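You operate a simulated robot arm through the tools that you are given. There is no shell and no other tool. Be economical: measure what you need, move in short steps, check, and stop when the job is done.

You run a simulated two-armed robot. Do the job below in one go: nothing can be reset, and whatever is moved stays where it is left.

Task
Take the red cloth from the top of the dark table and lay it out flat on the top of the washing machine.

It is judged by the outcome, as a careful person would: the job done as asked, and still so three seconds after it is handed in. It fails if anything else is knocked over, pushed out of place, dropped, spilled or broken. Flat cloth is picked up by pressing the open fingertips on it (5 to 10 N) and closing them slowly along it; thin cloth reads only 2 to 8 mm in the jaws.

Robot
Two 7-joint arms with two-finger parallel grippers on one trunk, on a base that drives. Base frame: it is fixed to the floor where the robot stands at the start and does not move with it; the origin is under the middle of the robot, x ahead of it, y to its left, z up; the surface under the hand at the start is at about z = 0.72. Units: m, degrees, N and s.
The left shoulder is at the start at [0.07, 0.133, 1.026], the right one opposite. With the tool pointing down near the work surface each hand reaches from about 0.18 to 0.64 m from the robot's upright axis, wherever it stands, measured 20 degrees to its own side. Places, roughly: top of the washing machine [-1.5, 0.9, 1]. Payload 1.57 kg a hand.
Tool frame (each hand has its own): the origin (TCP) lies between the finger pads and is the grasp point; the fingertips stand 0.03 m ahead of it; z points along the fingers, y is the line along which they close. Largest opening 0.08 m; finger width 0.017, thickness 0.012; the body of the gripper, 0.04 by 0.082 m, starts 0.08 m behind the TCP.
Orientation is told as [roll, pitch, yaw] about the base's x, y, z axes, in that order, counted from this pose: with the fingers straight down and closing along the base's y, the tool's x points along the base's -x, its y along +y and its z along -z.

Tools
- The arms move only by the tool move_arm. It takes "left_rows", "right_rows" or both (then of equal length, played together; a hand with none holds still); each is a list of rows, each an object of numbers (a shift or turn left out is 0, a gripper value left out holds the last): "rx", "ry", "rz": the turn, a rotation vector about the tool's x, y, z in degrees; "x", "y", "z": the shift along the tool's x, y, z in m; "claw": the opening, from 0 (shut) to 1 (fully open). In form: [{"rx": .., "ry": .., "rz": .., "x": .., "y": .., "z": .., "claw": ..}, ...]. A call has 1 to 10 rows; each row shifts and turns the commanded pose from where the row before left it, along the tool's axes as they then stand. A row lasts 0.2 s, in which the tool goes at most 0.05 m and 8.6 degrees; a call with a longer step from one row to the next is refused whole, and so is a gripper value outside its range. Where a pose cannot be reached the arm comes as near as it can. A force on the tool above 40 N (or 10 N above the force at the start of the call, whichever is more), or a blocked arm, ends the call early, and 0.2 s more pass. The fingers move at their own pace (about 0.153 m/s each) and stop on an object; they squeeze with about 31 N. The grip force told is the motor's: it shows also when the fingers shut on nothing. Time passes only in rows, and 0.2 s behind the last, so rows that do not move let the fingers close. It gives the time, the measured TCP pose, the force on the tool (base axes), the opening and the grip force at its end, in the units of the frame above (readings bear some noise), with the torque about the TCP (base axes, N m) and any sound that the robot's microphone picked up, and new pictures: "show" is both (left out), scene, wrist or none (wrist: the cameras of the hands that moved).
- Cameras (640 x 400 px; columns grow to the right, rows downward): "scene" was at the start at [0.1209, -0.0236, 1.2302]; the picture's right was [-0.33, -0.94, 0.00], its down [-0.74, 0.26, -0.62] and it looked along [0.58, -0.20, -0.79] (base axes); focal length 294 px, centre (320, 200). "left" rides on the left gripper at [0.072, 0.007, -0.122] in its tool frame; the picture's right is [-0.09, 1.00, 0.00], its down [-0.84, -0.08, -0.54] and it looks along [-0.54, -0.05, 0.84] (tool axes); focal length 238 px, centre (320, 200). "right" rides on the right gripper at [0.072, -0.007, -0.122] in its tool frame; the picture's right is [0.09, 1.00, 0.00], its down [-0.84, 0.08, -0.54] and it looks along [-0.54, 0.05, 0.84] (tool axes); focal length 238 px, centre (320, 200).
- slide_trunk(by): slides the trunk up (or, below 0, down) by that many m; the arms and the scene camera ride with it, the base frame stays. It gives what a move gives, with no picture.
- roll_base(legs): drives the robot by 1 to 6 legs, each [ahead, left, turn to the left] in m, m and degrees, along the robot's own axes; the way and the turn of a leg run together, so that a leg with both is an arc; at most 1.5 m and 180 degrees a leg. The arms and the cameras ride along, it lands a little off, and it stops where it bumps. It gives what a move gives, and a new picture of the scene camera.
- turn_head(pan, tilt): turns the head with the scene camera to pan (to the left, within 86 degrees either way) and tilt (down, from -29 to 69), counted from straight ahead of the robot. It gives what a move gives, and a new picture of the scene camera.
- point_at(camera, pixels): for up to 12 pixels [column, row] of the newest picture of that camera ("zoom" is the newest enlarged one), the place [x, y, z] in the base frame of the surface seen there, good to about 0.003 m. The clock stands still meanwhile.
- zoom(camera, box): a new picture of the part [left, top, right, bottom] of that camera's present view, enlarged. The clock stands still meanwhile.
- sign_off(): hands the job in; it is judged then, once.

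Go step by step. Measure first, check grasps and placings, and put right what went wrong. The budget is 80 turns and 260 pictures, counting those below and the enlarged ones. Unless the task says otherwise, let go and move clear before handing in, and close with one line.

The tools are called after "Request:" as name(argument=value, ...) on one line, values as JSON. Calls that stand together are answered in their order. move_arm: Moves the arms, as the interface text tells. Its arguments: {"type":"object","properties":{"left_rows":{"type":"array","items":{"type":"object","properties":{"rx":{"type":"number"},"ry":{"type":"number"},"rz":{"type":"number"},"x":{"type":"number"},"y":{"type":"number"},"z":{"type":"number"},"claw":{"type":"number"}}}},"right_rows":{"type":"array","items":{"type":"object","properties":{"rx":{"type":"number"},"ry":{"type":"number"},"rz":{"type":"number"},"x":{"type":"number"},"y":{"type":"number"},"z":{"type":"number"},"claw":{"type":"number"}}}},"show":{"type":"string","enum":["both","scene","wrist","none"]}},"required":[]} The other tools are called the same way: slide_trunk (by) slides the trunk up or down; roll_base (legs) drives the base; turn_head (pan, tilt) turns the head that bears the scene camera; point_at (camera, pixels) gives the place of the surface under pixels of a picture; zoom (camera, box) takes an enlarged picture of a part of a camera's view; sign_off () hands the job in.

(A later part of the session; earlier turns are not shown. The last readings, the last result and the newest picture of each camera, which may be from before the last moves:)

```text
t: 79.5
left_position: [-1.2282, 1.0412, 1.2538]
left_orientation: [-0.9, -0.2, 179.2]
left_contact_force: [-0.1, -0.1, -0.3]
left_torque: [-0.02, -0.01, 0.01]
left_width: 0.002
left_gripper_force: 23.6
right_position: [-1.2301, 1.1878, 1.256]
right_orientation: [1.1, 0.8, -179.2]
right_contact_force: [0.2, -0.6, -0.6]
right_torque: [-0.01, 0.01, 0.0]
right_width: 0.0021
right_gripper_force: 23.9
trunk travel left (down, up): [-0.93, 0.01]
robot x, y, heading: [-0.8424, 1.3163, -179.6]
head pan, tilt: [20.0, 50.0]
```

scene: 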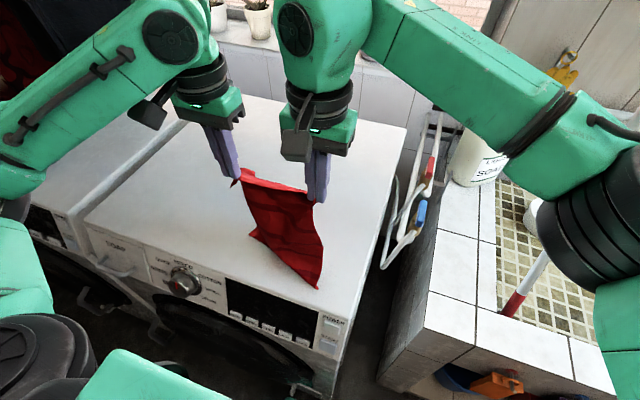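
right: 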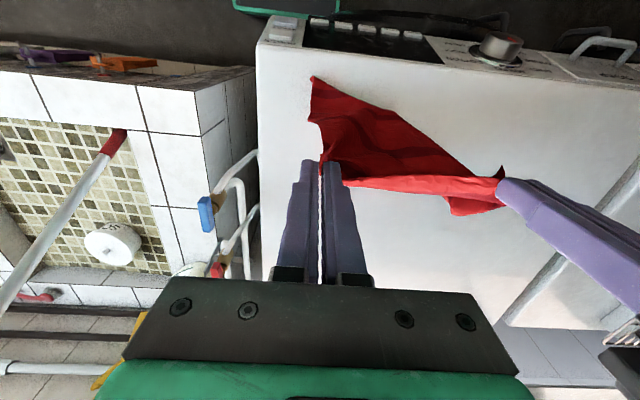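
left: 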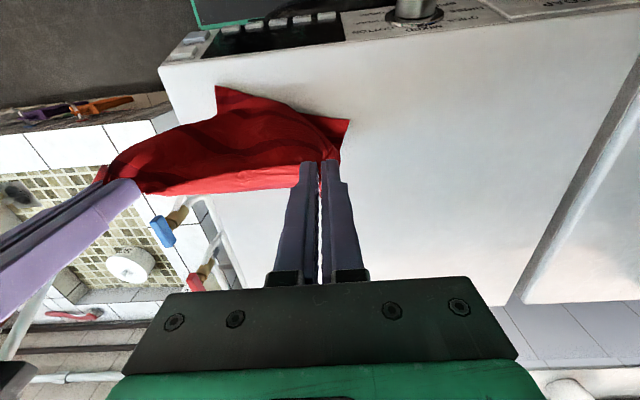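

Both hands hold and the cloth is opening; the near-left corner still looks tucked. I'll raise it so it hangs free and spread the hands slightly.

Request:
move_arm(left_rows=[{"z": -0.03}, {"z": -0.03}, {"y": 0.006}, {"y": 0.005}, {}, {}], right_rows=[{"z": -0.03}, {"z": -0.03}, {"y": -0.006}, {"y": -0.005}, {}, {}], show="scene")

Request:
zoom(camera="scene", box=[190, 130, 380, 290])

```text
t: 80.9
left_position: [-1.2305, 1.0263, 1.3151]
left_orientation: [-1.0, -0.2, 179.2]
left_contact_force: [0.4, 23.6, -0.6]
left_torque: [0.67, -0.03, -0.05]
left_width: 0.0019
left_gripper_force: 23.6
right_position: [-1.2283, 1.1968, 1.3164]
right_orientation: [1.1, 0.8, -179.2]
right_contact_force: [-0.9, -23.3, -0.8]
right_torque: [-0.7, 0.06, 0.03]
right_width: 0.0019
right_gripper_force: 23.5
trunk travel left (down, up): [-0.93, 0.01]
robot x, y, heading: [-0.8417, 1.3141, -179.9]
head pan, tilt: [20.0, 50.0]
```

scene: 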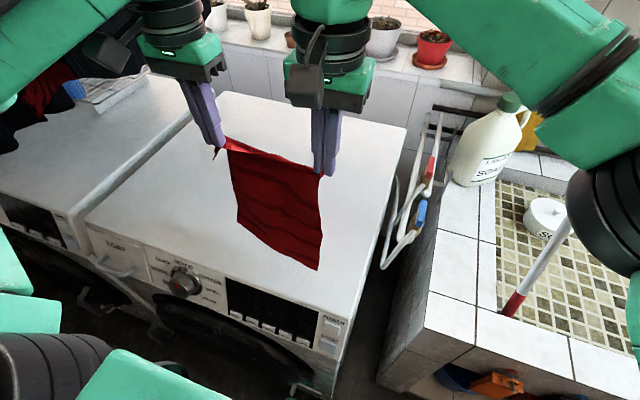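

```text
2.50 times, centred on (285, 210) of scene
```

zoom: 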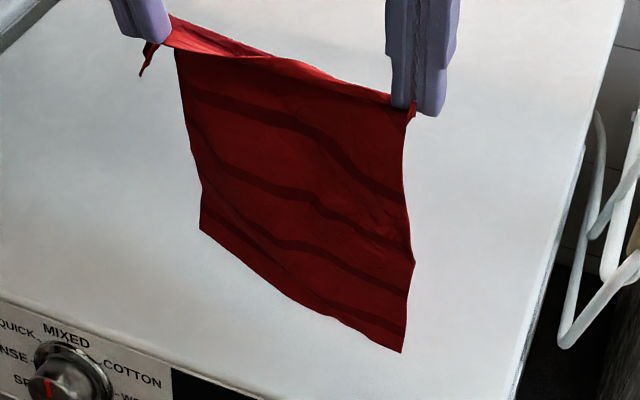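

The cloth now hangs open and flat, all corners free. For reach I want the base about 10 cm further left relative to the cloth; I'll first relax the tension, move the hands 10 cm right, and check the left elbow's clearance.

Request:
move_arm(left_rows=[{"y": -0.023}, {"y": -0.02}, {"y": -0.02}, {"y": -0.02}, {"y": -0.02}, {}], right_rows=[{"y": -0.018}, {"y": -0.02}, {"y": -0.02}, {"y": -0.02}, {"y": -0.02}, {}], show="none")

Request:
turn_head(pan=55, tilt=20)

```text
t: 82.3
left_position: [-1.2299, 1.1297, 1.3155]
left_orientation: [-0.9, -0.3, 179.3]
left_contact_force: [0.1, 16.0, -0.5]
left_torque: [0.51, 0.0, -0.04]
left_width: 0.0017
left_gripper_force: 23.7
right_position: [-1.2297, 1.2981, 1.3134]
right_orientation: [0.9, 0.8, -179.3]
right_contact_force: [-0.5, -15.0, 0.2]
right_torque: [-0.51, 0.01, 0.06]
right_width: 0.002
right_gripper_force: 24.4
trunk travel left (down, up): [-0.93, 0.01]
robot x, y, heading: [-0.8435, 1.3183, -179.8]
head pan, tilt: [20.0, 50.0]
```

```text
t: 83.3
left_position: [-1.2298, 1.1296, 1.3163]
left_orientation: [-0.9, -0.3, 179.4]
left_contact_force: [-0.5, 16.6, -1.0]
left_torque: [0.46, 0.02, -0.02]
left_width: 0.002
left_gripper_force: 23.3
right_position: [-1.2298, 1.2992, 1.3132]
right_orientation: [1.1, 0.8, -179.2]
right_contact_force: [-0.4, -16.3, 0.2]
right_torque: [-0.5, 0.01, 0.02]
right_width: 0.0019
right_gripper_force: 23.6
trunk travel left (down, up): [-0.93, 0.01]
robot x, y, heading: [-0.8428, 1.3195, -179.5]
head pan, tilt: [55.0, 20.0]
```

scene: 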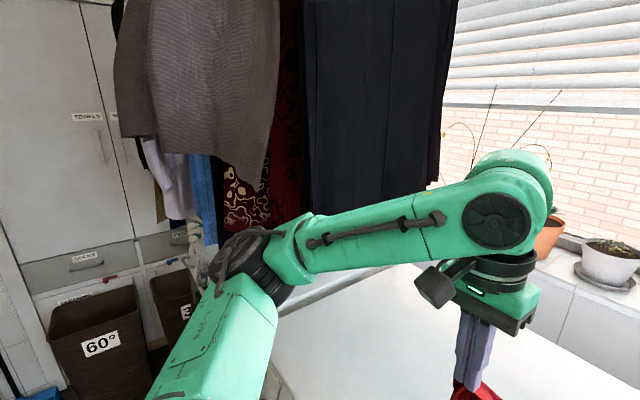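

Request:
point_at(camera="scene", pixels=[[240, 245], [220, 260], [300, 225], [275, 60], [260, 185], [200, 150], [270, 110], [430, 180], [305, 120], [440, 60], [345, 205], [255, 120]])

```text
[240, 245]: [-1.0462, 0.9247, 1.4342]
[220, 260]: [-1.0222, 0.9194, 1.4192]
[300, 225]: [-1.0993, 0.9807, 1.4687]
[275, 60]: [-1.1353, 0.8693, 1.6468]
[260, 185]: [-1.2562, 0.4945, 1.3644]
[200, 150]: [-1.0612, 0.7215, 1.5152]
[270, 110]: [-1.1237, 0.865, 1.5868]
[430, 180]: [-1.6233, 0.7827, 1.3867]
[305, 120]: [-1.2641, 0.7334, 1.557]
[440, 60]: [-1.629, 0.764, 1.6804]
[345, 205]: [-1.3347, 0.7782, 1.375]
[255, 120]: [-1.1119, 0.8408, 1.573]
```

The elbow top is at (−1.05, 0.92, 1.43); the gray towel's bottom needs checking before I slide left beneath it. I'll lower the hands 4 cm and look closely.

Request:
move_arm(left_rows=[{"z": 0.02, "y": -0.002}, {"z": 0.02}, {}], right_rows=[{"z": 0.02, "y": 0.001}, {"z": 0.018}, {}], show="none")

Request:
zoom(camera="scene", box=[100, 80, 420, 280])

Request:
point_at(camera="zoom", pixels=[[310, 200], [305, 160], [60, 100], [200, 135], [290, 340], [260, 340], [380, 285], [330, 130]])

```text
t: 84.1
left_position: [-1.2306, 1.131, 1.2755]
left_orientation: [-0.9, -0.2, 179.3]
left_contact_force: [-1.0, 8.3, -0.1]
left_torque: [0.27, -0.02, 0.0]
left_width: 0.0016
left_gripper_force: 24.0
right_position: [-1.2301, 1.2976, 1.2756]
right_orientation: [1.1, 0.8, -179.3]
right_contact_force: [0.9, -7.3, -0.3]
right_torque: [-0.28, -0.03, -0.01]
right_width: 0.0018
right_gripper_force: 23.8
trunk travel left (down, up): [-0.93, 0.01]
robot x, y, heading: [-0.841, 1.318, -179.7]
head pan, tilt: [55.0, 20.0]
```

```text
2.00 times, centred on (260, 180) of scene
```

zoom: 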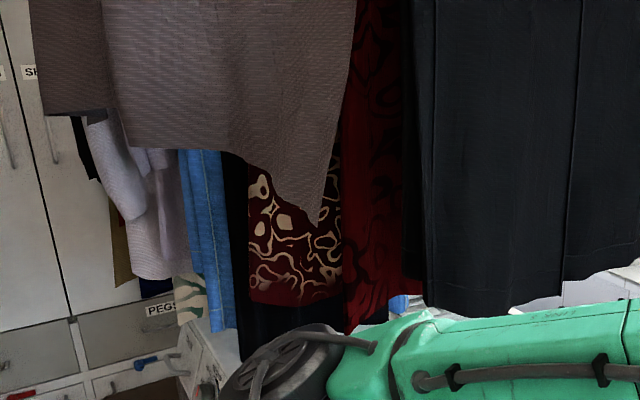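

```text
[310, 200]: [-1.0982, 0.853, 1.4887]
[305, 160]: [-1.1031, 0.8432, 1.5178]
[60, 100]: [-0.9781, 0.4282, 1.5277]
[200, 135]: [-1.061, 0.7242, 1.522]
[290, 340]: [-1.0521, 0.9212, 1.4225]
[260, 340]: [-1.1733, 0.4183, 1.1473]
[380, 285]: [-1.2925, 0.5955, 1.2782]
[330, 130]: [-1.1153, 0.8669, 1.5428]
```

The towel's lowest tip is (−1.095, 0.855, ≈1.47), and my elbow top is now about 1.42, so it passes underneath. I'll slide the base 8 cm left, backing 1.5 cm to clear the machine's door.

Request:
roll_base(legs=[[-0.015, 0.08, 0]])

Request:
zoom(camera="scene", box=[100, 80, 420, 280])

Request:
turn_head(pan=20, tilt=50)

```text
t: 85.2
left_position: [-1.2174, 1.0626, 1.2773]
left_orientation: [-0.5, -0.2, 179.3]
left_contact_force: [0.1, 8.5, 0.0]
left_torque: [0.18, -0.02, 0.02]
left_width: 0.0017
left_gripper_force: 23.4
right_position: [-1.216, 1.2266, 1.2758]
right_orientation: [1.4, 0.9, -179.4]
right_contact_force: [-1.2, -7.3, 0.7]
right_torque: [-0.29, -0.04, 0.02]
right_width: 0.002
right_gripper_force: 23.5
trunk travel left (down, up): [-0.93, 0.01]
robot x, y, heading: [-0.8244, 1.2324, -179.6]
head pan, tilt: [55.0, 20.0]
```

scene: 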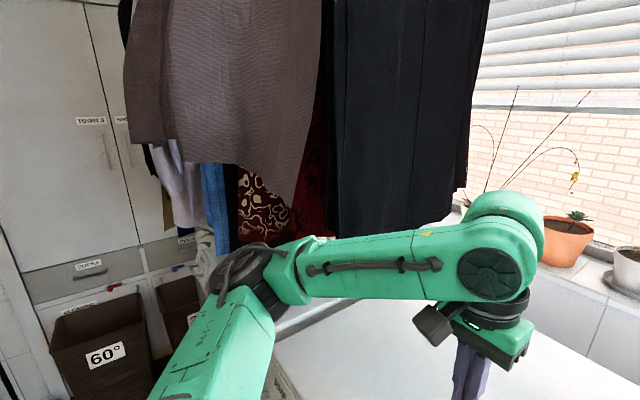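

```text
2.00 times, centred on (260, 180) of scene
```

zoom: 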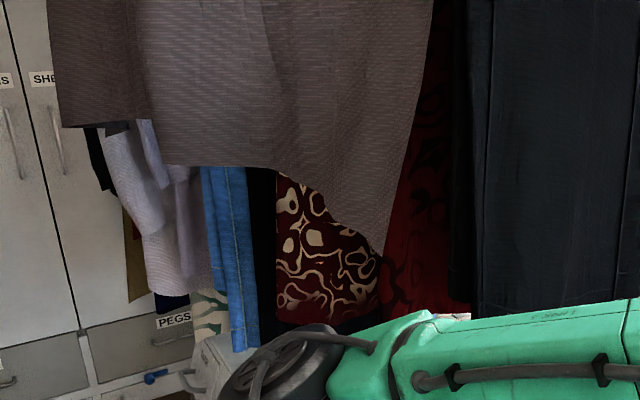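

```text
t: 86.2
left_position: [-1.2148, 1.0505, 1.2769]
left_orientation: [-1.0, -0.3, 179.4]
left_contact_force: [0.3, 6.5, -0.1]
left_torque: [0.2, 0.01, -0.04]
left_width: 0.0017
left_gripper_force: 24.0
right_position: [-1.213, 1.2141, 1.2766]
right_orientation: [1.0, 0.8, -179.2]
right_contact_force: [0.9, -7.7, 0.4]
right_torque: [-0.23, 0.01, 0.04]
right_width: 0.002
right_gripper_force: 24.0
trunk travel left (down, up): [-0.93, 0.01]
robot x, y, heading: [-0.8233, 1.2376, -179.5]
head pan, tilt: [20.0, 50.0]
```

scene: 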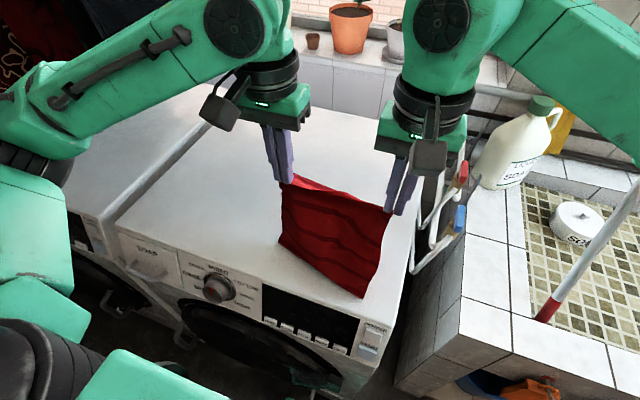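

Clear of the laundry, and the cloth hangs flat. I'll measure its lower corners relative to the machine's edges.

Request:
point_at(camera="scene", pixels=[[281, 242], [363, 292], [320, 268], [283, 190], [386, 215], [370, 300], [407, 250]])

```text
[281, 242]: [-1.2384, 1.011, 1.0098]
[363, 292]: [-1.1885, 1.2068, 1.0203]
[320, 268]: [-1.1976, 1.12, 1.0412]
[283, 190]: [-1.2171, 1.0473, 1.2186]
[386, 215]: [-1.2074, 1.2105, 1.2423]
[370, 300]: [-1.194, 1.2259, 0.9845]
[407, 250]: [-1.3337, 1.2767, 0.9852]
```

The lower edge is at x −1.19…−1.24, z≈1.01, spanning y 1.01–1.21. Now I arc forward and down, pitching the tools as they go, and stop partway to check.

Request:
move_arm(left_rows=[{"x": -0.021, "z": 0.015, "y": 0.008}, {"x": -0.033, "z": 0.013}, {"x": -0.032, "z": 0.014}, {"x": -0.032, "z": 0.02, "ry": -7.5}, {"x": -0.0279, "z": 0.0258, "ry": -7.5}, {"x": -0.0102, "z": 0.0276, "ry": -7.5}, {"x": -0.007, "z": 0.0289, "ry": -7.5}, {}], right_rows=[{"x": -0.021, "z": 0.015, "y": 0.01}, {"x": -0.033, "z": 0.013}, {"x": -0.032, "z": 0.014}, {"x": -0.032, "z": 0.02, "ry": -7.5}, {"x": -0.0279, "z": 0.0258, "ry": -7.5}, {"x": -0.0102, "z": 0.0276, "ry": -7.5}, {"x": -0.007, "z": 0.0289, "ry": -7.5}, {}])

```text
t: 88.0
left_position: [-1.4012, 1.0488, 1.1454]
left_orientation: [-1.1, -30.4, 179.7]
left_contact_force: [0.3, 0.3, 0.7]
left_torque: [-0.01, 0.01, 0.04]
left_width: 0.0017
left_gripper_force: 23.6
right_position: [-1.398, 1.2029, 1.1403]
right_orientation: [1.2, -29.3, -179.9]
right_contact_force: [0.6, 0.0, -0.4]
right_torque: [-0.04, -0.01, 0.02]
right_width: 0.0019
right_gripper_force: 23.7
trunk travel left (down, up): [-0.93, 0.01]
robot x, y, heading: [-0.8268, 1.2357, -179.3]
head pan, tilt: [20.0, 50.0]
```

scene: 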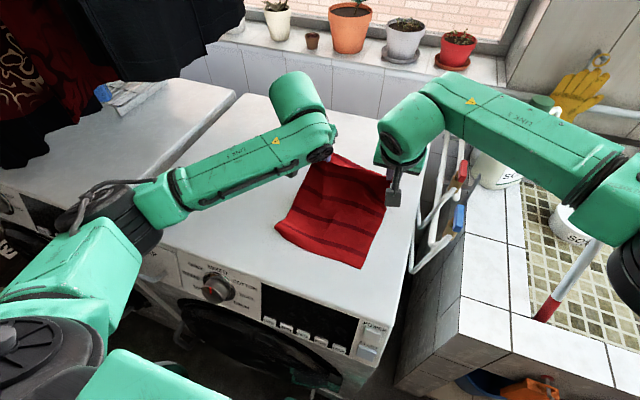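
right: 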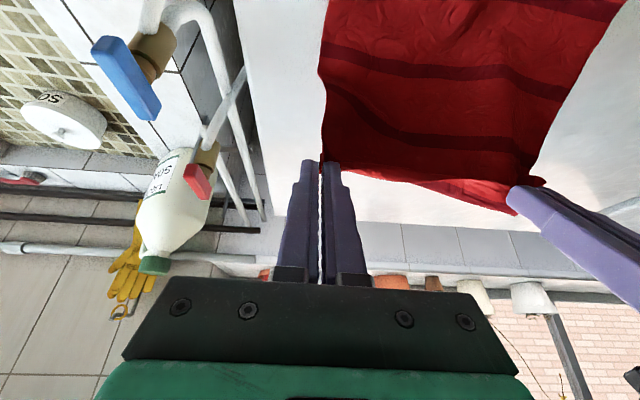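
left: 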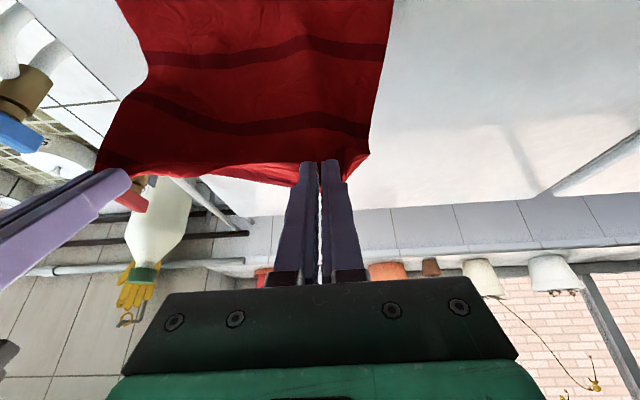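

Excellent: both hands reached and the cloth is lying down smoothly. I'll measure the near edge for the final stretch.

Request:
point_at(camera="scene", pixels=[[277, 226], [360, 266], [318, 248], [300, 200], [375, 225], [335, 230]])

```text
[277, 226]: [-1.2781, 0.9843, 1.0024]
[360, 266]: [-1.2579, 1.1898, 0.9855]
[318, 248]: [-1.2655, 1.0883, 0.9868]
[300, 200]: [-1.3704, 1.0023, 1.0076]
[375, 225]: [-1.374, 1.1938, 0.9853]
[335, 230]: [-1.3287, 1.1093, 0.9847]
```

The near edge slid to x≈−1.265, so the far edge belongs near −1.51. I'll continue forward and down with a bit more pitch, three rows, and see whether both arms still reach.

Request:
move_arm(left_rows=[{"x": 0.0005, "z": 0.0389, "ry": -3.75}, {"x": 0.0032, "z": 0.0388, "ry": -3.75}, {"x": 0.0056, "z": 0.0386, "ry": -3.75}, {}], right_rows=[{"x": 0.0005, "z": 0.0389, "ry": -3.75}, {"x": 0.0032, "z": 0.0388, "ry": -3.75}, {"x": 0.0056, "z": 0.0386, "ry": -3.75}, {}])

```text
t: 89.0
left_position: [-1.4578, 1.0496, 1.0428]
left_orientation: [-1.2, -41.5, -179.8]
left_contact_force: [0.1, -0.3, 0.2]
left_torque: [-0.04, 0.01, -0.03]
left_width: 0.0017
left_gripper_force: 23.4
right_position: [-1.4517, 1.1994, 1.0376]
right_orientation: [1.3, -40.5, 179.8]
right_contact_force: [0.4, -0.7, 0.1]
right_torque: [-0.01, 0.0, 0.0]
right_width: 0.002
right_gripper_force: 23.8
trunk travel left (down, up): [-0.93, 0.01]
robot x, y, heading: [-0.8238, 1.2359, -179.6]
head pan, tilt: [20.0, 50.0]
```

scene: 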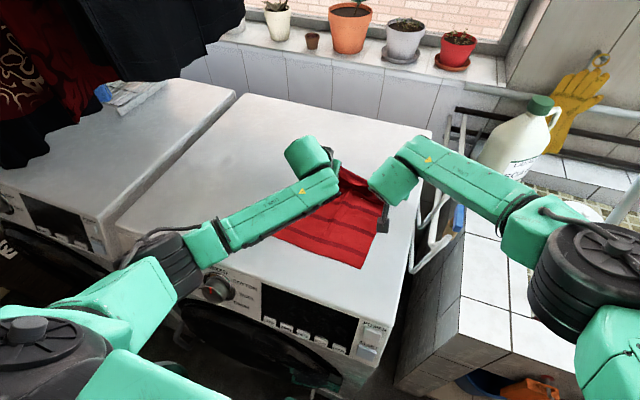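
right: 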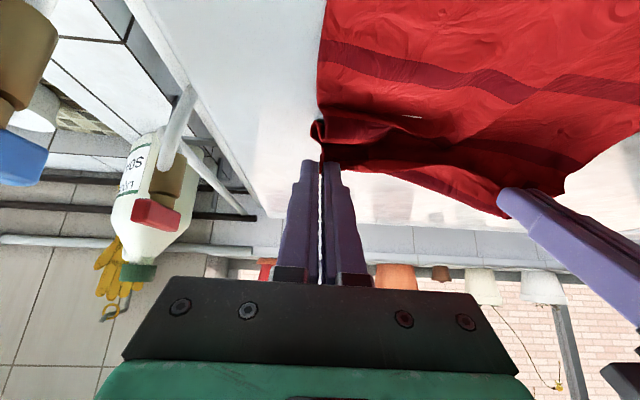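
left: 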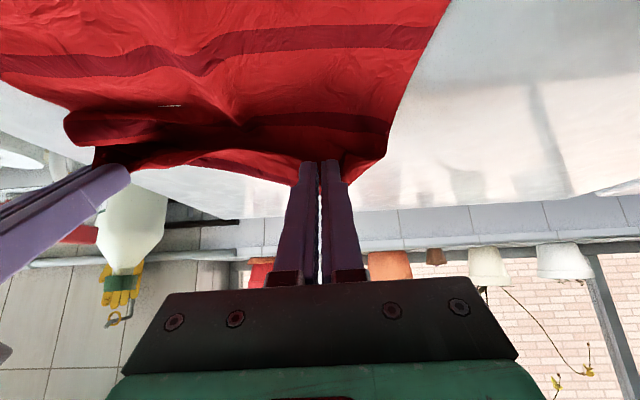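

Both arms still reach. I'll stretch forward 3 cm while spreading the hands a little to take out the slack, then lower to the surface.

Request:
move_arm(left_rows=[{"x": -0.0113, "z": 0.0099, "y": 0.004}, {"x": -0.0113, "z": 0.0099, "y": 0.004}, {"x": 0.008, "z": 0.0095}, {"x": 0.006, "z": 0.007}, {}], right_rows=[{"x": -0.0113, "z": 0.0099, "y": -0.003}, {"x": -0.0113, "z": 0.0099, "y": -0.004}, {"x": 0.008, "z": 0.0095}, {"x": 0.004, "z": 0.0045}, {}])

```text
t: 90.2
left_position: [-1.4893, 1.0453, 1.0216]
left_orientation: [-1.4, -41.5, -179.9]
left_contact_force: [0.1, 3.9, -0.5]
left_torque: [0.08, 0.01, -0.07]
left_width: 0.0019
left_gripper_force: 23.4
right_position: [-1.4821, 1.2058, 1.0177]
right_orientation: [1.4, -40.4, 179.8]
right_contact_force: [-0.5, -4.9, -0.4]
right_torque: [-0.12, 0.0, 0.1]
right_width: 0.002
right_gripper_force: 23.8
trunk travel left (down, up): [-0.93, 0.01]
robot x, y, heading: [-0.8286, 1.2372, -180.0]
head pan, tilt: [20.0, 50.0]
```

scene: 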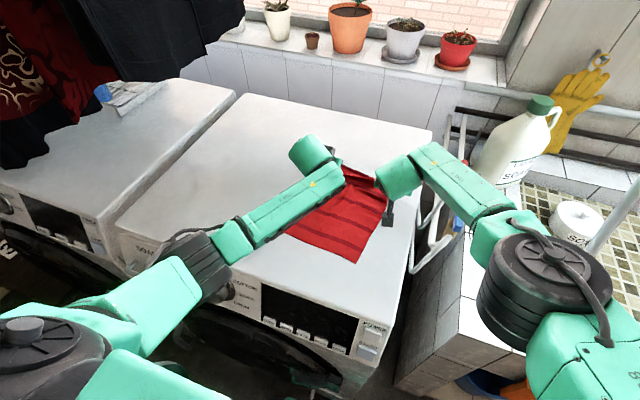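
right: 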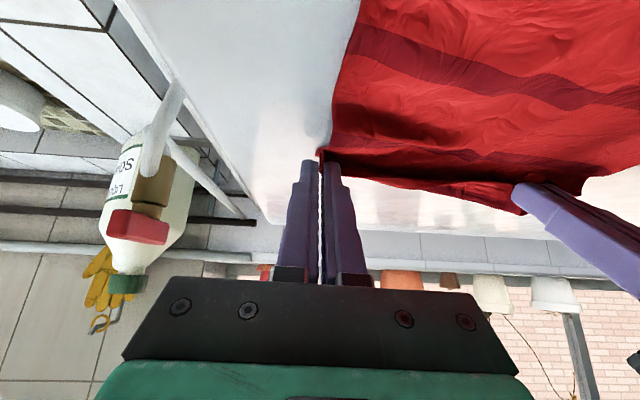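
left: 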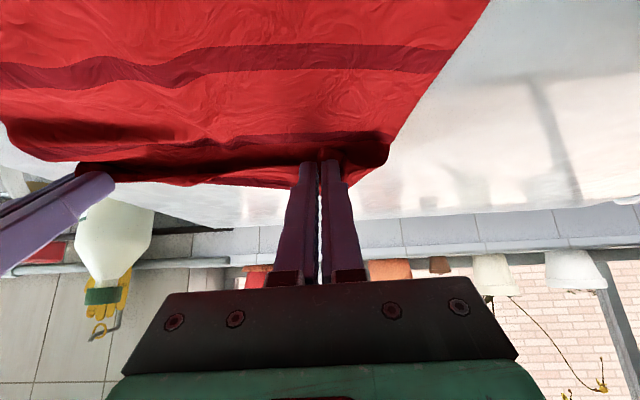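

Nearly flat; just a dip next to the fingers. I'll check how flat the cloth is, and where its near edge lies.

Request:
zoom(camera="scene", box=[260, 130, 420, 280])

Request:
point_at(camera="scene", pixels=[[290, 231], [354, 259], [325, 245], [340, 215], [365, 195], [355, 175], [385, 200]])

```text
2.67 times, centred on (340, 205) of scene
```

zoom: 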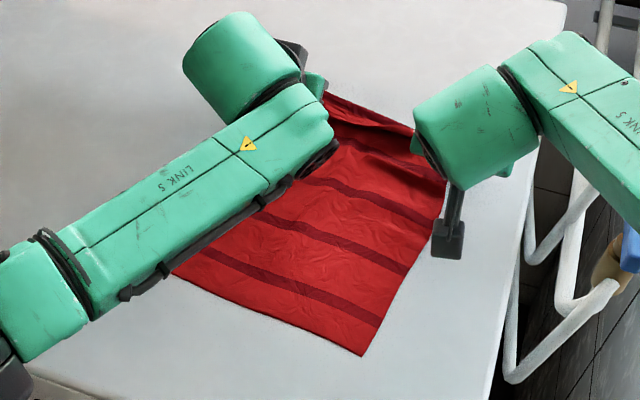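

```text
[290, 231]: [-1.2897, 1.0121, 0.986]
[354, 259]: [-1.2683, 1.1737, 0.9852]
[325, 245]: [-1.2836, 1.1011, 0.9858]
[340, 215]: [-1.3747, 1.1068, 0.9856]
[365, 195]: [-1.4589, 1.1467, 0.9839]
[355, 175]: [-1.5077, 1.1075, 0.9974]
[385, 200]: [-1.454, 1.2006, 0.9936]
```

The cloth is flat from near edge (z≈0.985) almost to the fingers. I'll lower the last few millimetres and open slowly.

Request:
move_arm(left_rows=[{"x": 0.002, "z": 0.008}, {"x": 0.003, "z": 0.004}, {"claw": 0.1}, {"claw": 0.2}, {"claw": 0.3}, {}], right_rows=[{"x": 0.0, "z": 0.005}, {"x": 0.002, "z": 0.003}, {"claw": 0.1}, {"claw": 0.2}, {"claw": 0.3}, {}])

```text
t: 91.6
left_position: [-1.4904, 1.0476, 1.0136]
left_orientation: [-1.2, -42.0, 180.0]
left_contact_force: [-3.0, 3.0, 18.9]
left_torque: [-0.22, 0.36, -0.03]
left_width: 0.0213
left_gripper_force: 0.0
right_position: [-1.4821, 1.2089, 1.0151]
right_orientation: [1.3, -40.5, 179.7]
right_contact_force: [-0.6, 0.0, 1.5]
right_torque: [0.0, 0.01, 0.01]
right_width: 0.0238
right_gripper_force: 0.0
trunk travel left (down, up): [-0.93, 0.01]
robot x, y, heading: [-0.8271, 1.2352, -179.5]
head pan, tilt: [20.0, 50.0]
```

scene: 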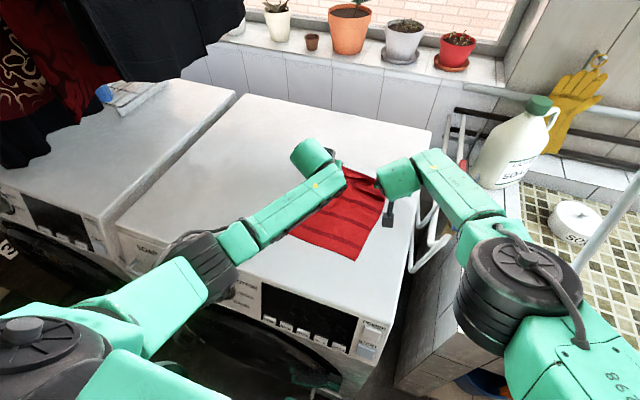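
right: 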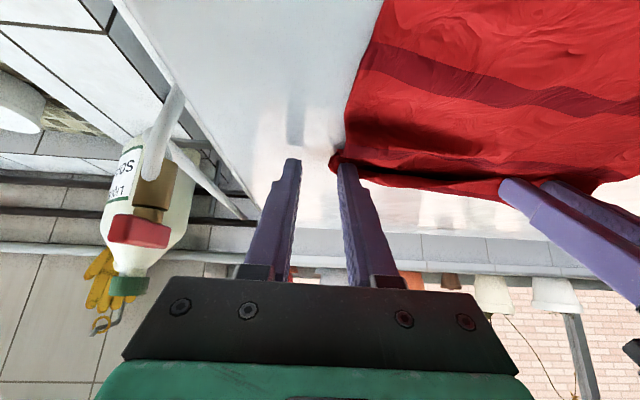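
left: 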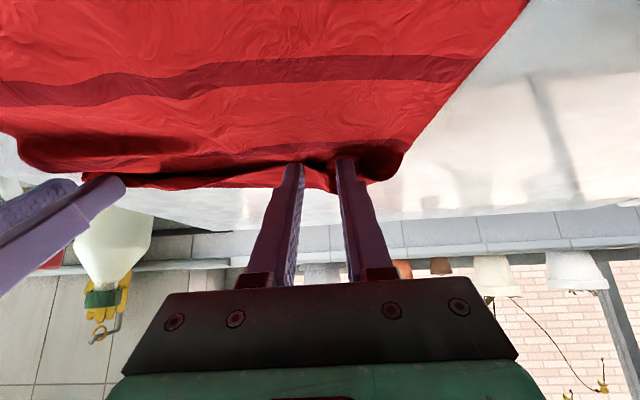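

The right is free; on the left a small ridge stays between the fingers. I'll open the left further, then withdraw both along the finger axes.

Request:
move_arm(left_rows=[{"z": -0.001, "claw": 0.4}, {"claw": 0.5}, {"claw": 0.6}, {"z": -0.02}, {"z": -0.03}, {"z": -0.04}, {"z": -0.04}, {}], right_rows=[{}, {}, {}, {"z": -0.02}, {"z": -0.03}, {"z": -0.04}, {"z": -0.04}, {}])

```text
t: 93.4
left_position: [-1.404, 1.0403, 1.1047]
left_orientation: [-1.2, -41.5, -180.0]
left_contact_force: [0.3, -0.6, -0.5]
left_torque: [0.02, -0.01, 0.01]
left_width: 0.048
left_gripper_force: 0.1
right_position: [-1.4006, 1.2095, 1.1116]
right_orientation: [1.3, -40.4, 179.8]
right_contact_force: [0.3, -0.6, -0.2]
right_torque: [0.01, 0.01, 0.03]
right_width: 0.0242
right_gripper_force: 0.2
trunk travel left (down, up): [-0.93, 0.01]
robot x, y, heading: [-0.8251, 1.2351, -179.7]
head pan, tilt: [20.0, 50.0]
```

scene: 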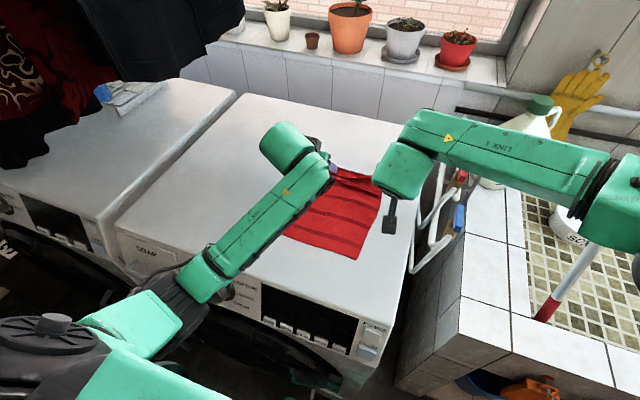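
right: 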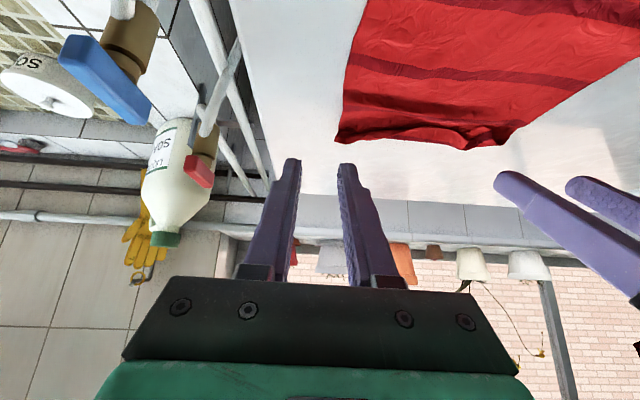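
left: 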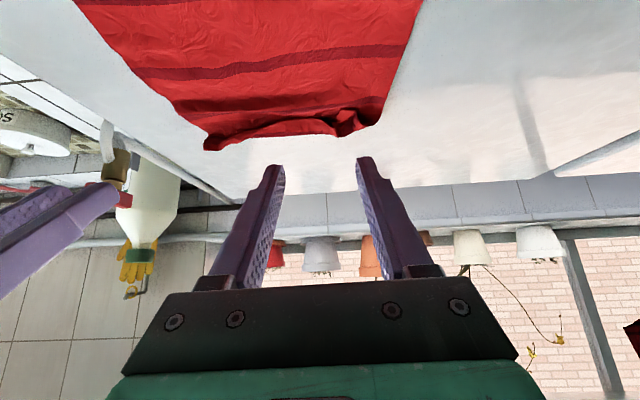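

Released and largely flat, with a small ripple along the far edge near the left corner. I'll zoom in on it.

Request:
zoom(camera="left", box=[140, 0, 460, 200])

Request:
point_at(camera="left", pixels=[[210, 148], [380, 120], [340, 115], [340, 133], [300, 125], [260, 120], [310, 100], [215, 110], [370, 100], [300, 60]])

```text
2.00 times, centred on (300, 100) of left
```

zoom: 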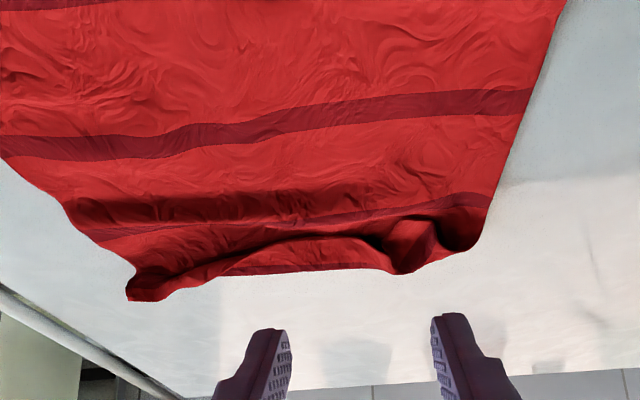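

```text
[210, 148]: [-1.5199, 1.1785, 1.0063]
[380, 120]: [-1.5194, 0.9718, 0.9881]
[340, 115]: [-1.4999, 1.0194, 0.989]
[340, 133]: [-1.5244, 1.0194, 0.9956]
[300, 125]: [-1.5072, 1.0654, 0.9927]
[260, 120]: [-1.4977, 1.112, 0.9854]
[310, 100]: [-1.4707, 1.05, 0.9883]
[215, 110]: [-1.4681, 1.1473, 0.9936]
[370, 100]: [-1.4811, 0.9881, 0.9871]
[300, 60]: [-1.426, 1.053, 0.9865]
```

The corners span full width (y 0.972–1.179), but the far edge ripples up to ~1–2 cm. I'll close the fingers and gently iron the far edge outward: left hand toward −y, right hand toward +y.

Request:
move_arm(left_rows=[{"z": 0.03, "claw": 0.0}, {"z": 0.03}, {"z": 0.03}, {"z": 0.022}, {"z": 0.007}, {"z": 0.002}, {}], right_rows=[{"z": 0.03, "y": 0.02, "claw": 0.0}, {"z": 0.03, "y": 0.02}, {"z": 0.035, "y": 0.01}, {"z": 0.022}, {"z": 0.008}, {"z": 0.003}, {}])

```text
t: 95.0
left_position: [-1.4858, 1.0438, 1.0157]
left_orientation: [-1.1, -41.6, -179.9]
left_contact_force: [-0.2, 0.2, -0.2]
left_torque: [0.01, -0.01, -0.03]
left_width: 0.0
left_gripper_force: 21.0
right_position: [-1.4619, 1.1593, 1.0184]
right_orientation: [1.0, -39.3, -179.0]
right_contact_force: [0.6, -0.3, 0.4]
right_torque: [0.01, 0.02, -0.01]
right_width: 0.0
right_gripper_force: 21.1
right hand out of reach, approached as far as the arm can: row 4, 5, 6
trunk travel left (down, up): [-0.93, 0.01]
robot x, y, heading: [-0.8289, 1.2393, -179.5]
head pan, tilt: [20.0, 50.0]
```

scene: 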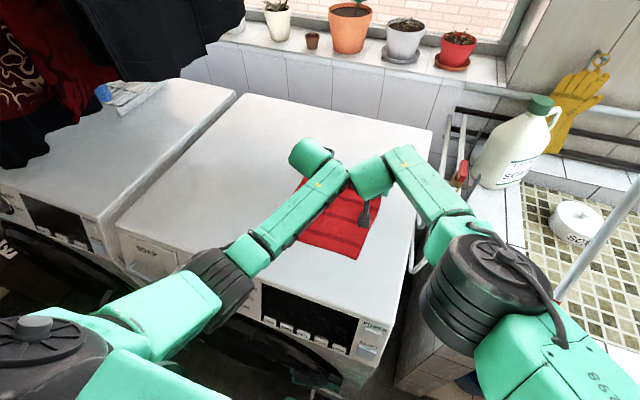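
right: 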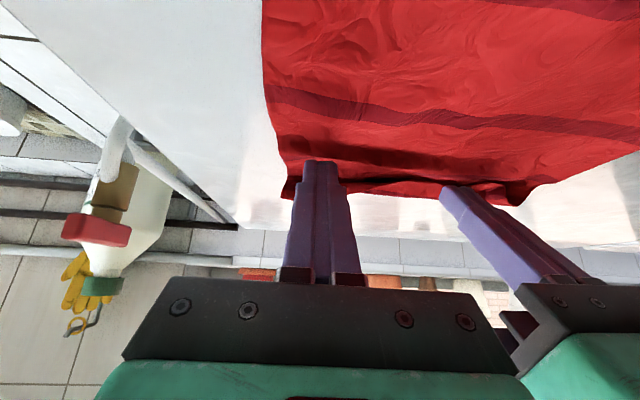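
left: 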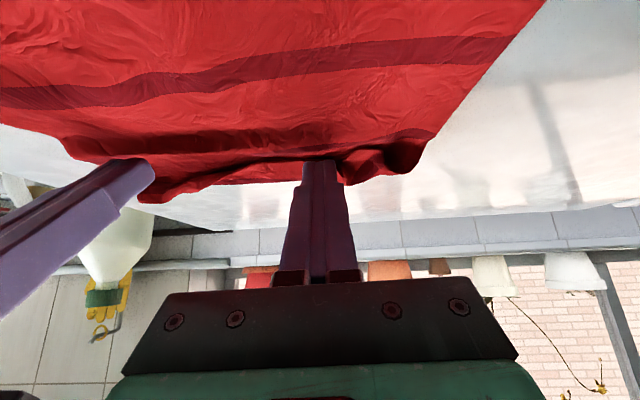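

The tips just touch without force. I'll press about 7 mm lower and sweep outward.

Request:
move_arm(left_rows=[{"x": 0.003, "z": 0.0035}, {"x": 0.001, "z": 0.0015}, {"y": 0.012}, {"y": 0.012}, {"y": 0.012}, {"y": 0.01}, {}], right_rows=[{"x": 0.004, "z": 0.005}, {"x": 0.002, "z": 0.002}, {"y": -0.008}, {"y": -0.008}, {"y": -0.008}, {}, {}], show="wrist")

```text
t: 96.6
left_position: [-1.4848, 0.9992, 1.0135]
left_orientation: [-1.0, -41.8, -180.0]
left_contact_force: [-1.0, 2.3, 16.5]
left_torque: [0.1, 0.26, 0.0]
left_width: 0.0
left_gripper_force: 21.3
right_position: [-1.4636, 1.189, 1.0158]
right_orientation: [1.4, -40.7, 179.6]
right_contact_force: [0.1, 0.3, -0.4]
right_torque: [-0.01, 0.04, -0.04]
right_width: 0.0001
right_gripper_force: 21.6
right hand out of reach, approached as far as the arm can: row 1
trunk travel left (down, up): [-0.93, 0.01]
robot x, y, heading: [-0.8277, 1.2357, -179.4]
head pan, tilt: [20.0, 50.0]
```

right: 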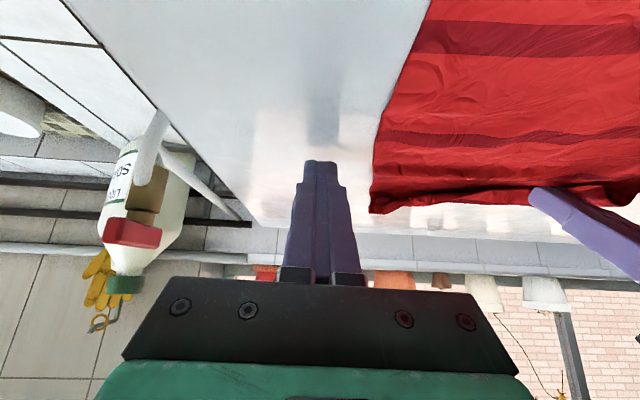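
left: 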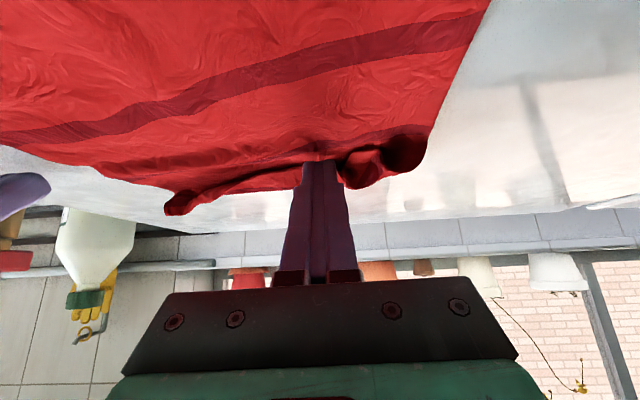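

The right half of the far edge is now flat, but the left corner still curls at (400,155) in the left view. I'll lift the left hand clear and look from above.

Request:
move_arm(left_rows=[{"z": -0.02}, {"z": -0.03}, {"z": -0.04}, {"z": -0.04}, {"z": -0.03}, {}], right_rows=[{"z": -0.02}, {"z": -0.03}, {"z": -0.04}, {"z": -0.04}, {"y": -0.03}, {"y": -0.03}], show="none")

Request:
zoom(camera="left", box=[180, 0, 500, 200])

Request:
point_at(camera="zoom", pixels=[[400, 180], [350, 180], [450, 180], [420, 150], [400, 210], [300, 190], [200, 200], [440, 140]])

```text
t: 98.0
left_position: [-1.3789, 0.9982, 1.1294]
left_orientation: [-1.2, -41.5, -180.0]
left_contact_force: [0.5, 0.1, -0.3]
left_torque: [0.0, 0.02, 0.01]
left_width: 0.0002
left_gripper_force: 21.4
right_position: [-1.3831, 1.2544, 1.1133]
right_orientation: [1.5, -40.4, 179.9]
right_contact_force: [-0.4, 0.4, -0.2]
right_torque: [0.01, 0.03, 0.03]
right_width: 0.0
right_gripper_force: 21.1
trunk travel left (down, up): [-0.93, 0.01]
robot x, y, heading: [-0.8264, 1.2329, -179.5]
head pan, tilt: [20.0, 50.0]
```

```text
2.00 times, centred on (340, 100) of left
```

zoom: 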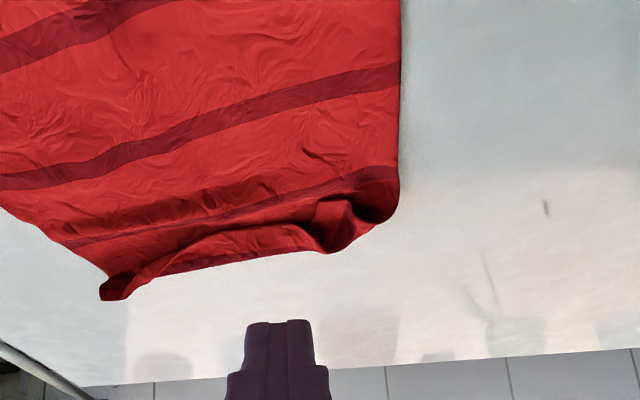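

```text
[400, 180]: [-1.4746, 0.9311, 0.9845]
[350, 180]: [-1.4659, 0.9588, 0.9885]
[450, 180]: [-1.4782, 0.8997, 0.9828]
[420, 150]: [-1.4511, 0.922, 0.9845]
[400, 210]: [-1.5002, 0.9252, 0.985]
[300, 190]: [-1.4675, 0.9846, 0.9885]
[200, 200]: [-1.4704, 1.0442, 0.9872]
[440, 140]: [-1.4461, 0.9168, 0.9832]
```

The left far corner tip appears tucked around a leftover ridge near (−1.49, 0.965). I'll pinch that ridge with the left hand, lift a little so the tip drops free, and lay it outward again.

Request:
move_arm(left_rows=[{"y": 0.015, "claw": 0.35}, {"y": 0.015, "z": 0.03}, {"z": 0.04}, {"z": 0.04}, {"z": 0.025}, {}], show="wrist")

Request:
zoom(camera="left", box=[180, 60, 500, 260])

```text
t: 99.4
left_position: [-1.469, 0.9677, 1.0268]
left_orientation: [-1.2, -41.7, -179.9]
left_contact_force: [-0.3, 0.1, -0.6]
left_torque: [-0.01, 0.0, 0.04]
left_width: 0.028
left_gripper_force: 0.1
right_position: [-1.3826, 1.2507, 1.1132]
right_orientation: [1.2, -40.3, 179.8]
right_contact_force: [-0.6, 0.3, 0.4]
right_torque: [0.0, -0.01, 0.01]
right_width: 0.0001
right_gripper_force: 21.0
trunk travel left (down, up): [-0.93, 0.01]
robot x, y, heading: [-0.825, 1.2391, -179.6]
head pan, tilt: [20.0, 50.0]
```

left: 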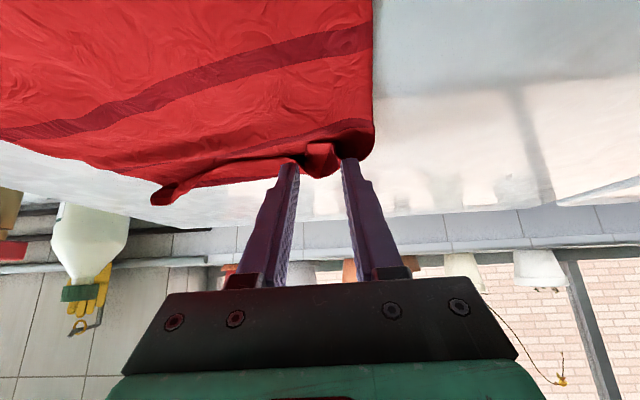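

```text
2.00 times, centred on (340, 160) of left
```

zoom: 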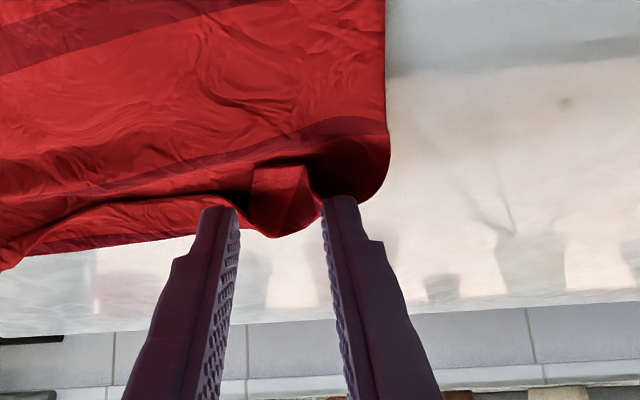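

The ridge lies right between the fingertips. I'll lower and close slowly on it.

Request:
move_arm(left_rows=[{"x": 0.006, "z": 0.007}, {"x": 0.002, "z": 0.0025}, {"claw": 0.25}, {"claw": 0.15}, {"claw": 0.07}, {"claw": 0.0}, {}, {}], show="wrist")

```text
t: 101.2
left_position: [-1.47, 0.9679, 1.0137]
left_orientation: [-1.2, -41.5, -179.9]
left_contact_force: [-0.3, -1.3, -0.3]
left_torque: [-0.01, 0.02, -0.01]
left_width: 0.0
left_gripper_force: 21.2
right_position: [-1.3825, 1.2522, 1.1125]
right_orientation: [1.3, -40.3, 179.9]
right_contact_force: [0.0, 0.4, 0.5]
right_torque: [-0.03, 0.02, 0.01]
right_width: 0.0
right_gripper_force: 21.8
trunk travel left (down, up): [-0.93, 0.01]
robot x, y, heading: [-0.8281, 1.2373, -179.6]
head pan, tilt: [20.0, 50.0]
```

left: 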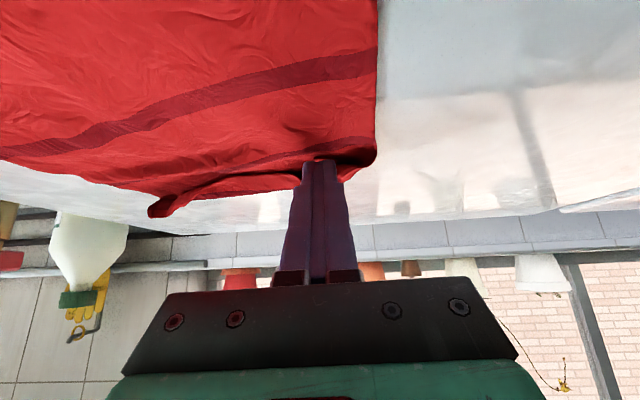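

The pinch missed (width 0), but it moved the edge. I'll lift slightly and look at the corner again.

Request:
move_arm(left_rows=[{"z": -0.03}, {"z": -0.03}, {"z": -0.03}, {}], show="none")

Request:
zoom(camera="left", box=[180, 40, 440, 200])

Request:
point_at(camera="zoom", pixels=[[340, 240], [380, 230], [400, 180], [300, 230], [250, 230], [100, 270], [420, 215], [330, 200], [360, 170]])

```text
t: 102.2
left_position: [-1.4105, 0.9672, 1.0812]
left_orientation: [-1.3, -41.5, -179.9]
left_contact_force: [0.6, -0.4, -0.3]
left_torque: [-0.02, 0.01, 0.0]
left_width: 0.0002
left_gripper_force: 21.2
right_position: [-1.3833, 1.2507, 1.1117]
right_orientation: [1.3, -40.5, 179.7]
right_contact_force: [0.1, -0.4, 0.0]
right_torque: [-0.04, 0.04, 0.02]
right_width: 0.0002
right_gripper_force: 21.2
trunk travel left (down, up): [-0.93, 0.01]
robot x, y, heading: [-0.8301, 1.2385, -179.3]
head pan, tilt: [20.0, 50.0]
```

```text
2.46 times, centred on (310, 120) of left
```

zoom: 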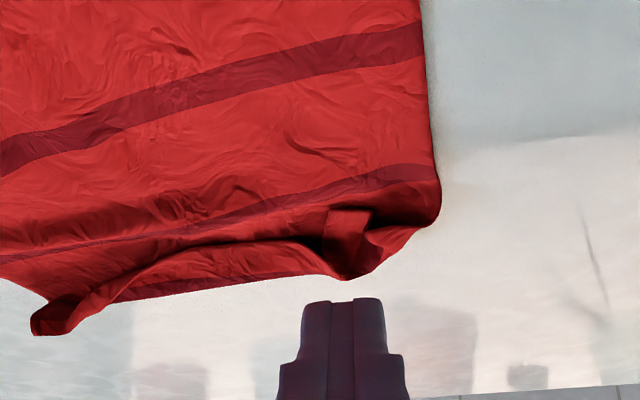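

```text
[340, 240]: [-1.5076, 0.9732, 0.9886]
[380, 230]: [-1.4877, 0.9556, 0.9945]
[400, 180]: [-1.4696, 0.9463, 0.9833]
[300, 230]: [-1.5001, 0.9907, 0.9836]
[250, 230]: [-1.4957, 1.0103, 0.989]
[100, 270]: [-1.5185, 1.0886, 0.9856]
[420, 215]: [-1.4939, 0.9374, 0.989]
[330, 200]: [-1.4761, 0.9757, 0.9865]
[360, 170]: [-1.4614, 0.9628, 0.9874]
```

Heights there are within 1 cm. I'll try the pinch once more, pressing firmly this time since the last attempt had no contact force.

Request:
move_arm(left_rows=[{"y": -0.006, "z": 0.03, "claw": 0.4}, {"z": 0.03}, {"z": 0.026}, {"x": 0.006, "z": 0.005}, {"x": 0.002, "z": 0.002}, {}], show="wrist")

```text
t: 103.6
left_position: [-1.4645, 0.975, 1.0127]
left_orientation: [-1.1, -42.0, 180.0]
left_contact_force: [-3.1, -1.5, 17.6]
left_torque: [-0.35, 0.32, -0.05]
left_width: 0.0327
left_gripper_force: 0.3
right_position: [-1.3811, 1.2529, 1.1131]
right_orientation: [1.5, -40.6, 179.8]
right_contact_force: [-1.0, 0.2, 0.4]
right_torque: [-0.03, -0.01, -0.01]
right_width: 0.0
right_gripper_force: 21.2
trunk travel left (down, up): [-0.93, 0.01]
robot x, y, heading: [-0.8276, 1.2371, -179.5]
head pan, tilt: [20.0, 50.0]
```

left: 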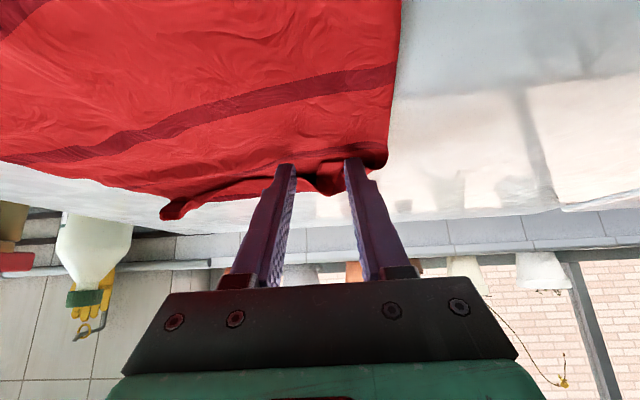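

Good contact at 17 N with the ridge between the tips. Closing slowly, then lifting a few centimetres.

Request:
move_arm(left_rows=[{"z": -0.0005, "claw": 0.3}, {"claw": 0.2}, {"claw": 0.1}, {"claw": 0.0}, {}, {}, {"x": -0.015, "z": -0.017}, {"x": -0.015, "z": -0.017}, {}], show="wrist")

```text
t: 105.6
left_position: [-1.4647, 0.9732, 1.0553]
left_orientation: [-1.2, -41.5, -179.9]
left_contact_force: [-0.2, 0.7, -0.7]
left_torque: [-0.04, 0.01, 0.0]
left_width: 0.002
left_gripper_force: 23.5
right_position: [-1.3819, 1.2517, 1.1131]
right_orientation: [1.3, -40.5, 179.8]
right_contact_force: [0.6, -0.4, -0.7]
right_torque: [0.01, 0.0, 0.01]
right_width: 0.0001
right_gripper_force: 21.1
trunk travel left (down, up): [-0.93, 0.01]
robot x, y, heading: [-0.8274, 1.2418, -179.8]
head pan, tilt: [20.0, 50.0]
```

left: 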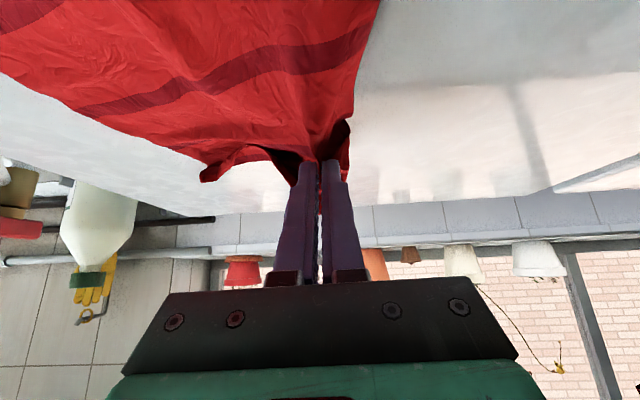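

Gripped (2 mm) and the tip is hanging free. I'll stretch it outward, lower while easing slightly inward so that the tip lands outside, and release.

Request:
move_arm(left_rows=[{"x": -0.008, "z": 0.007, "y": 0.008}, {"x": -0.008, "z": 0.007, "y": 0.006}, {"x": 0.011, "z": 0.011}, {"x": 0.012, "z": 0.008, "y": -0.003}, {"x": 0.007, "z": 0.005, "y": -0.002}, {}, {"claw": 0.1}, {"claw": 0.25}, {"claw": 0.4}, {"claw": 0.5}], show="wrist")

```text
t: 107.8
left_position: [-1.4797, 0.9647, 1.0157]
left_orientation: [-1.3, -41.5, -179.9]
left_contact_force: [-0.4, -0.4, 0.0]
left_torque: [0.02, 0.04, -0.02]
left_width: 0.0399
left_gripper_force: 0.1
right_position: [-1.3827, 1.2519, 1.1132]
right_orientation: [1.4, -40.4, 179.8]
right_contact_force: [0.3, -0.2, 0.2]
right_torque: [-0.03, -0.04, 0.01]
right_width: 0.0003
right_gripper_force: 21.2
trunk travel left (down, up): [-0.93, 0.01]
robot x, y, heading: [-0.8253, 1.2384, -179.6]
head pan, tilt: [20.0, 50.0]
```

left: 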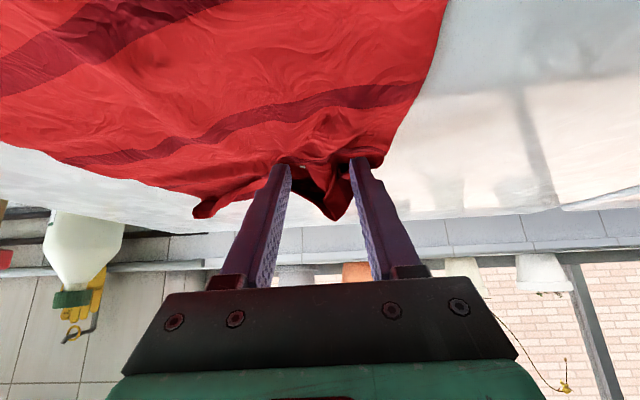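

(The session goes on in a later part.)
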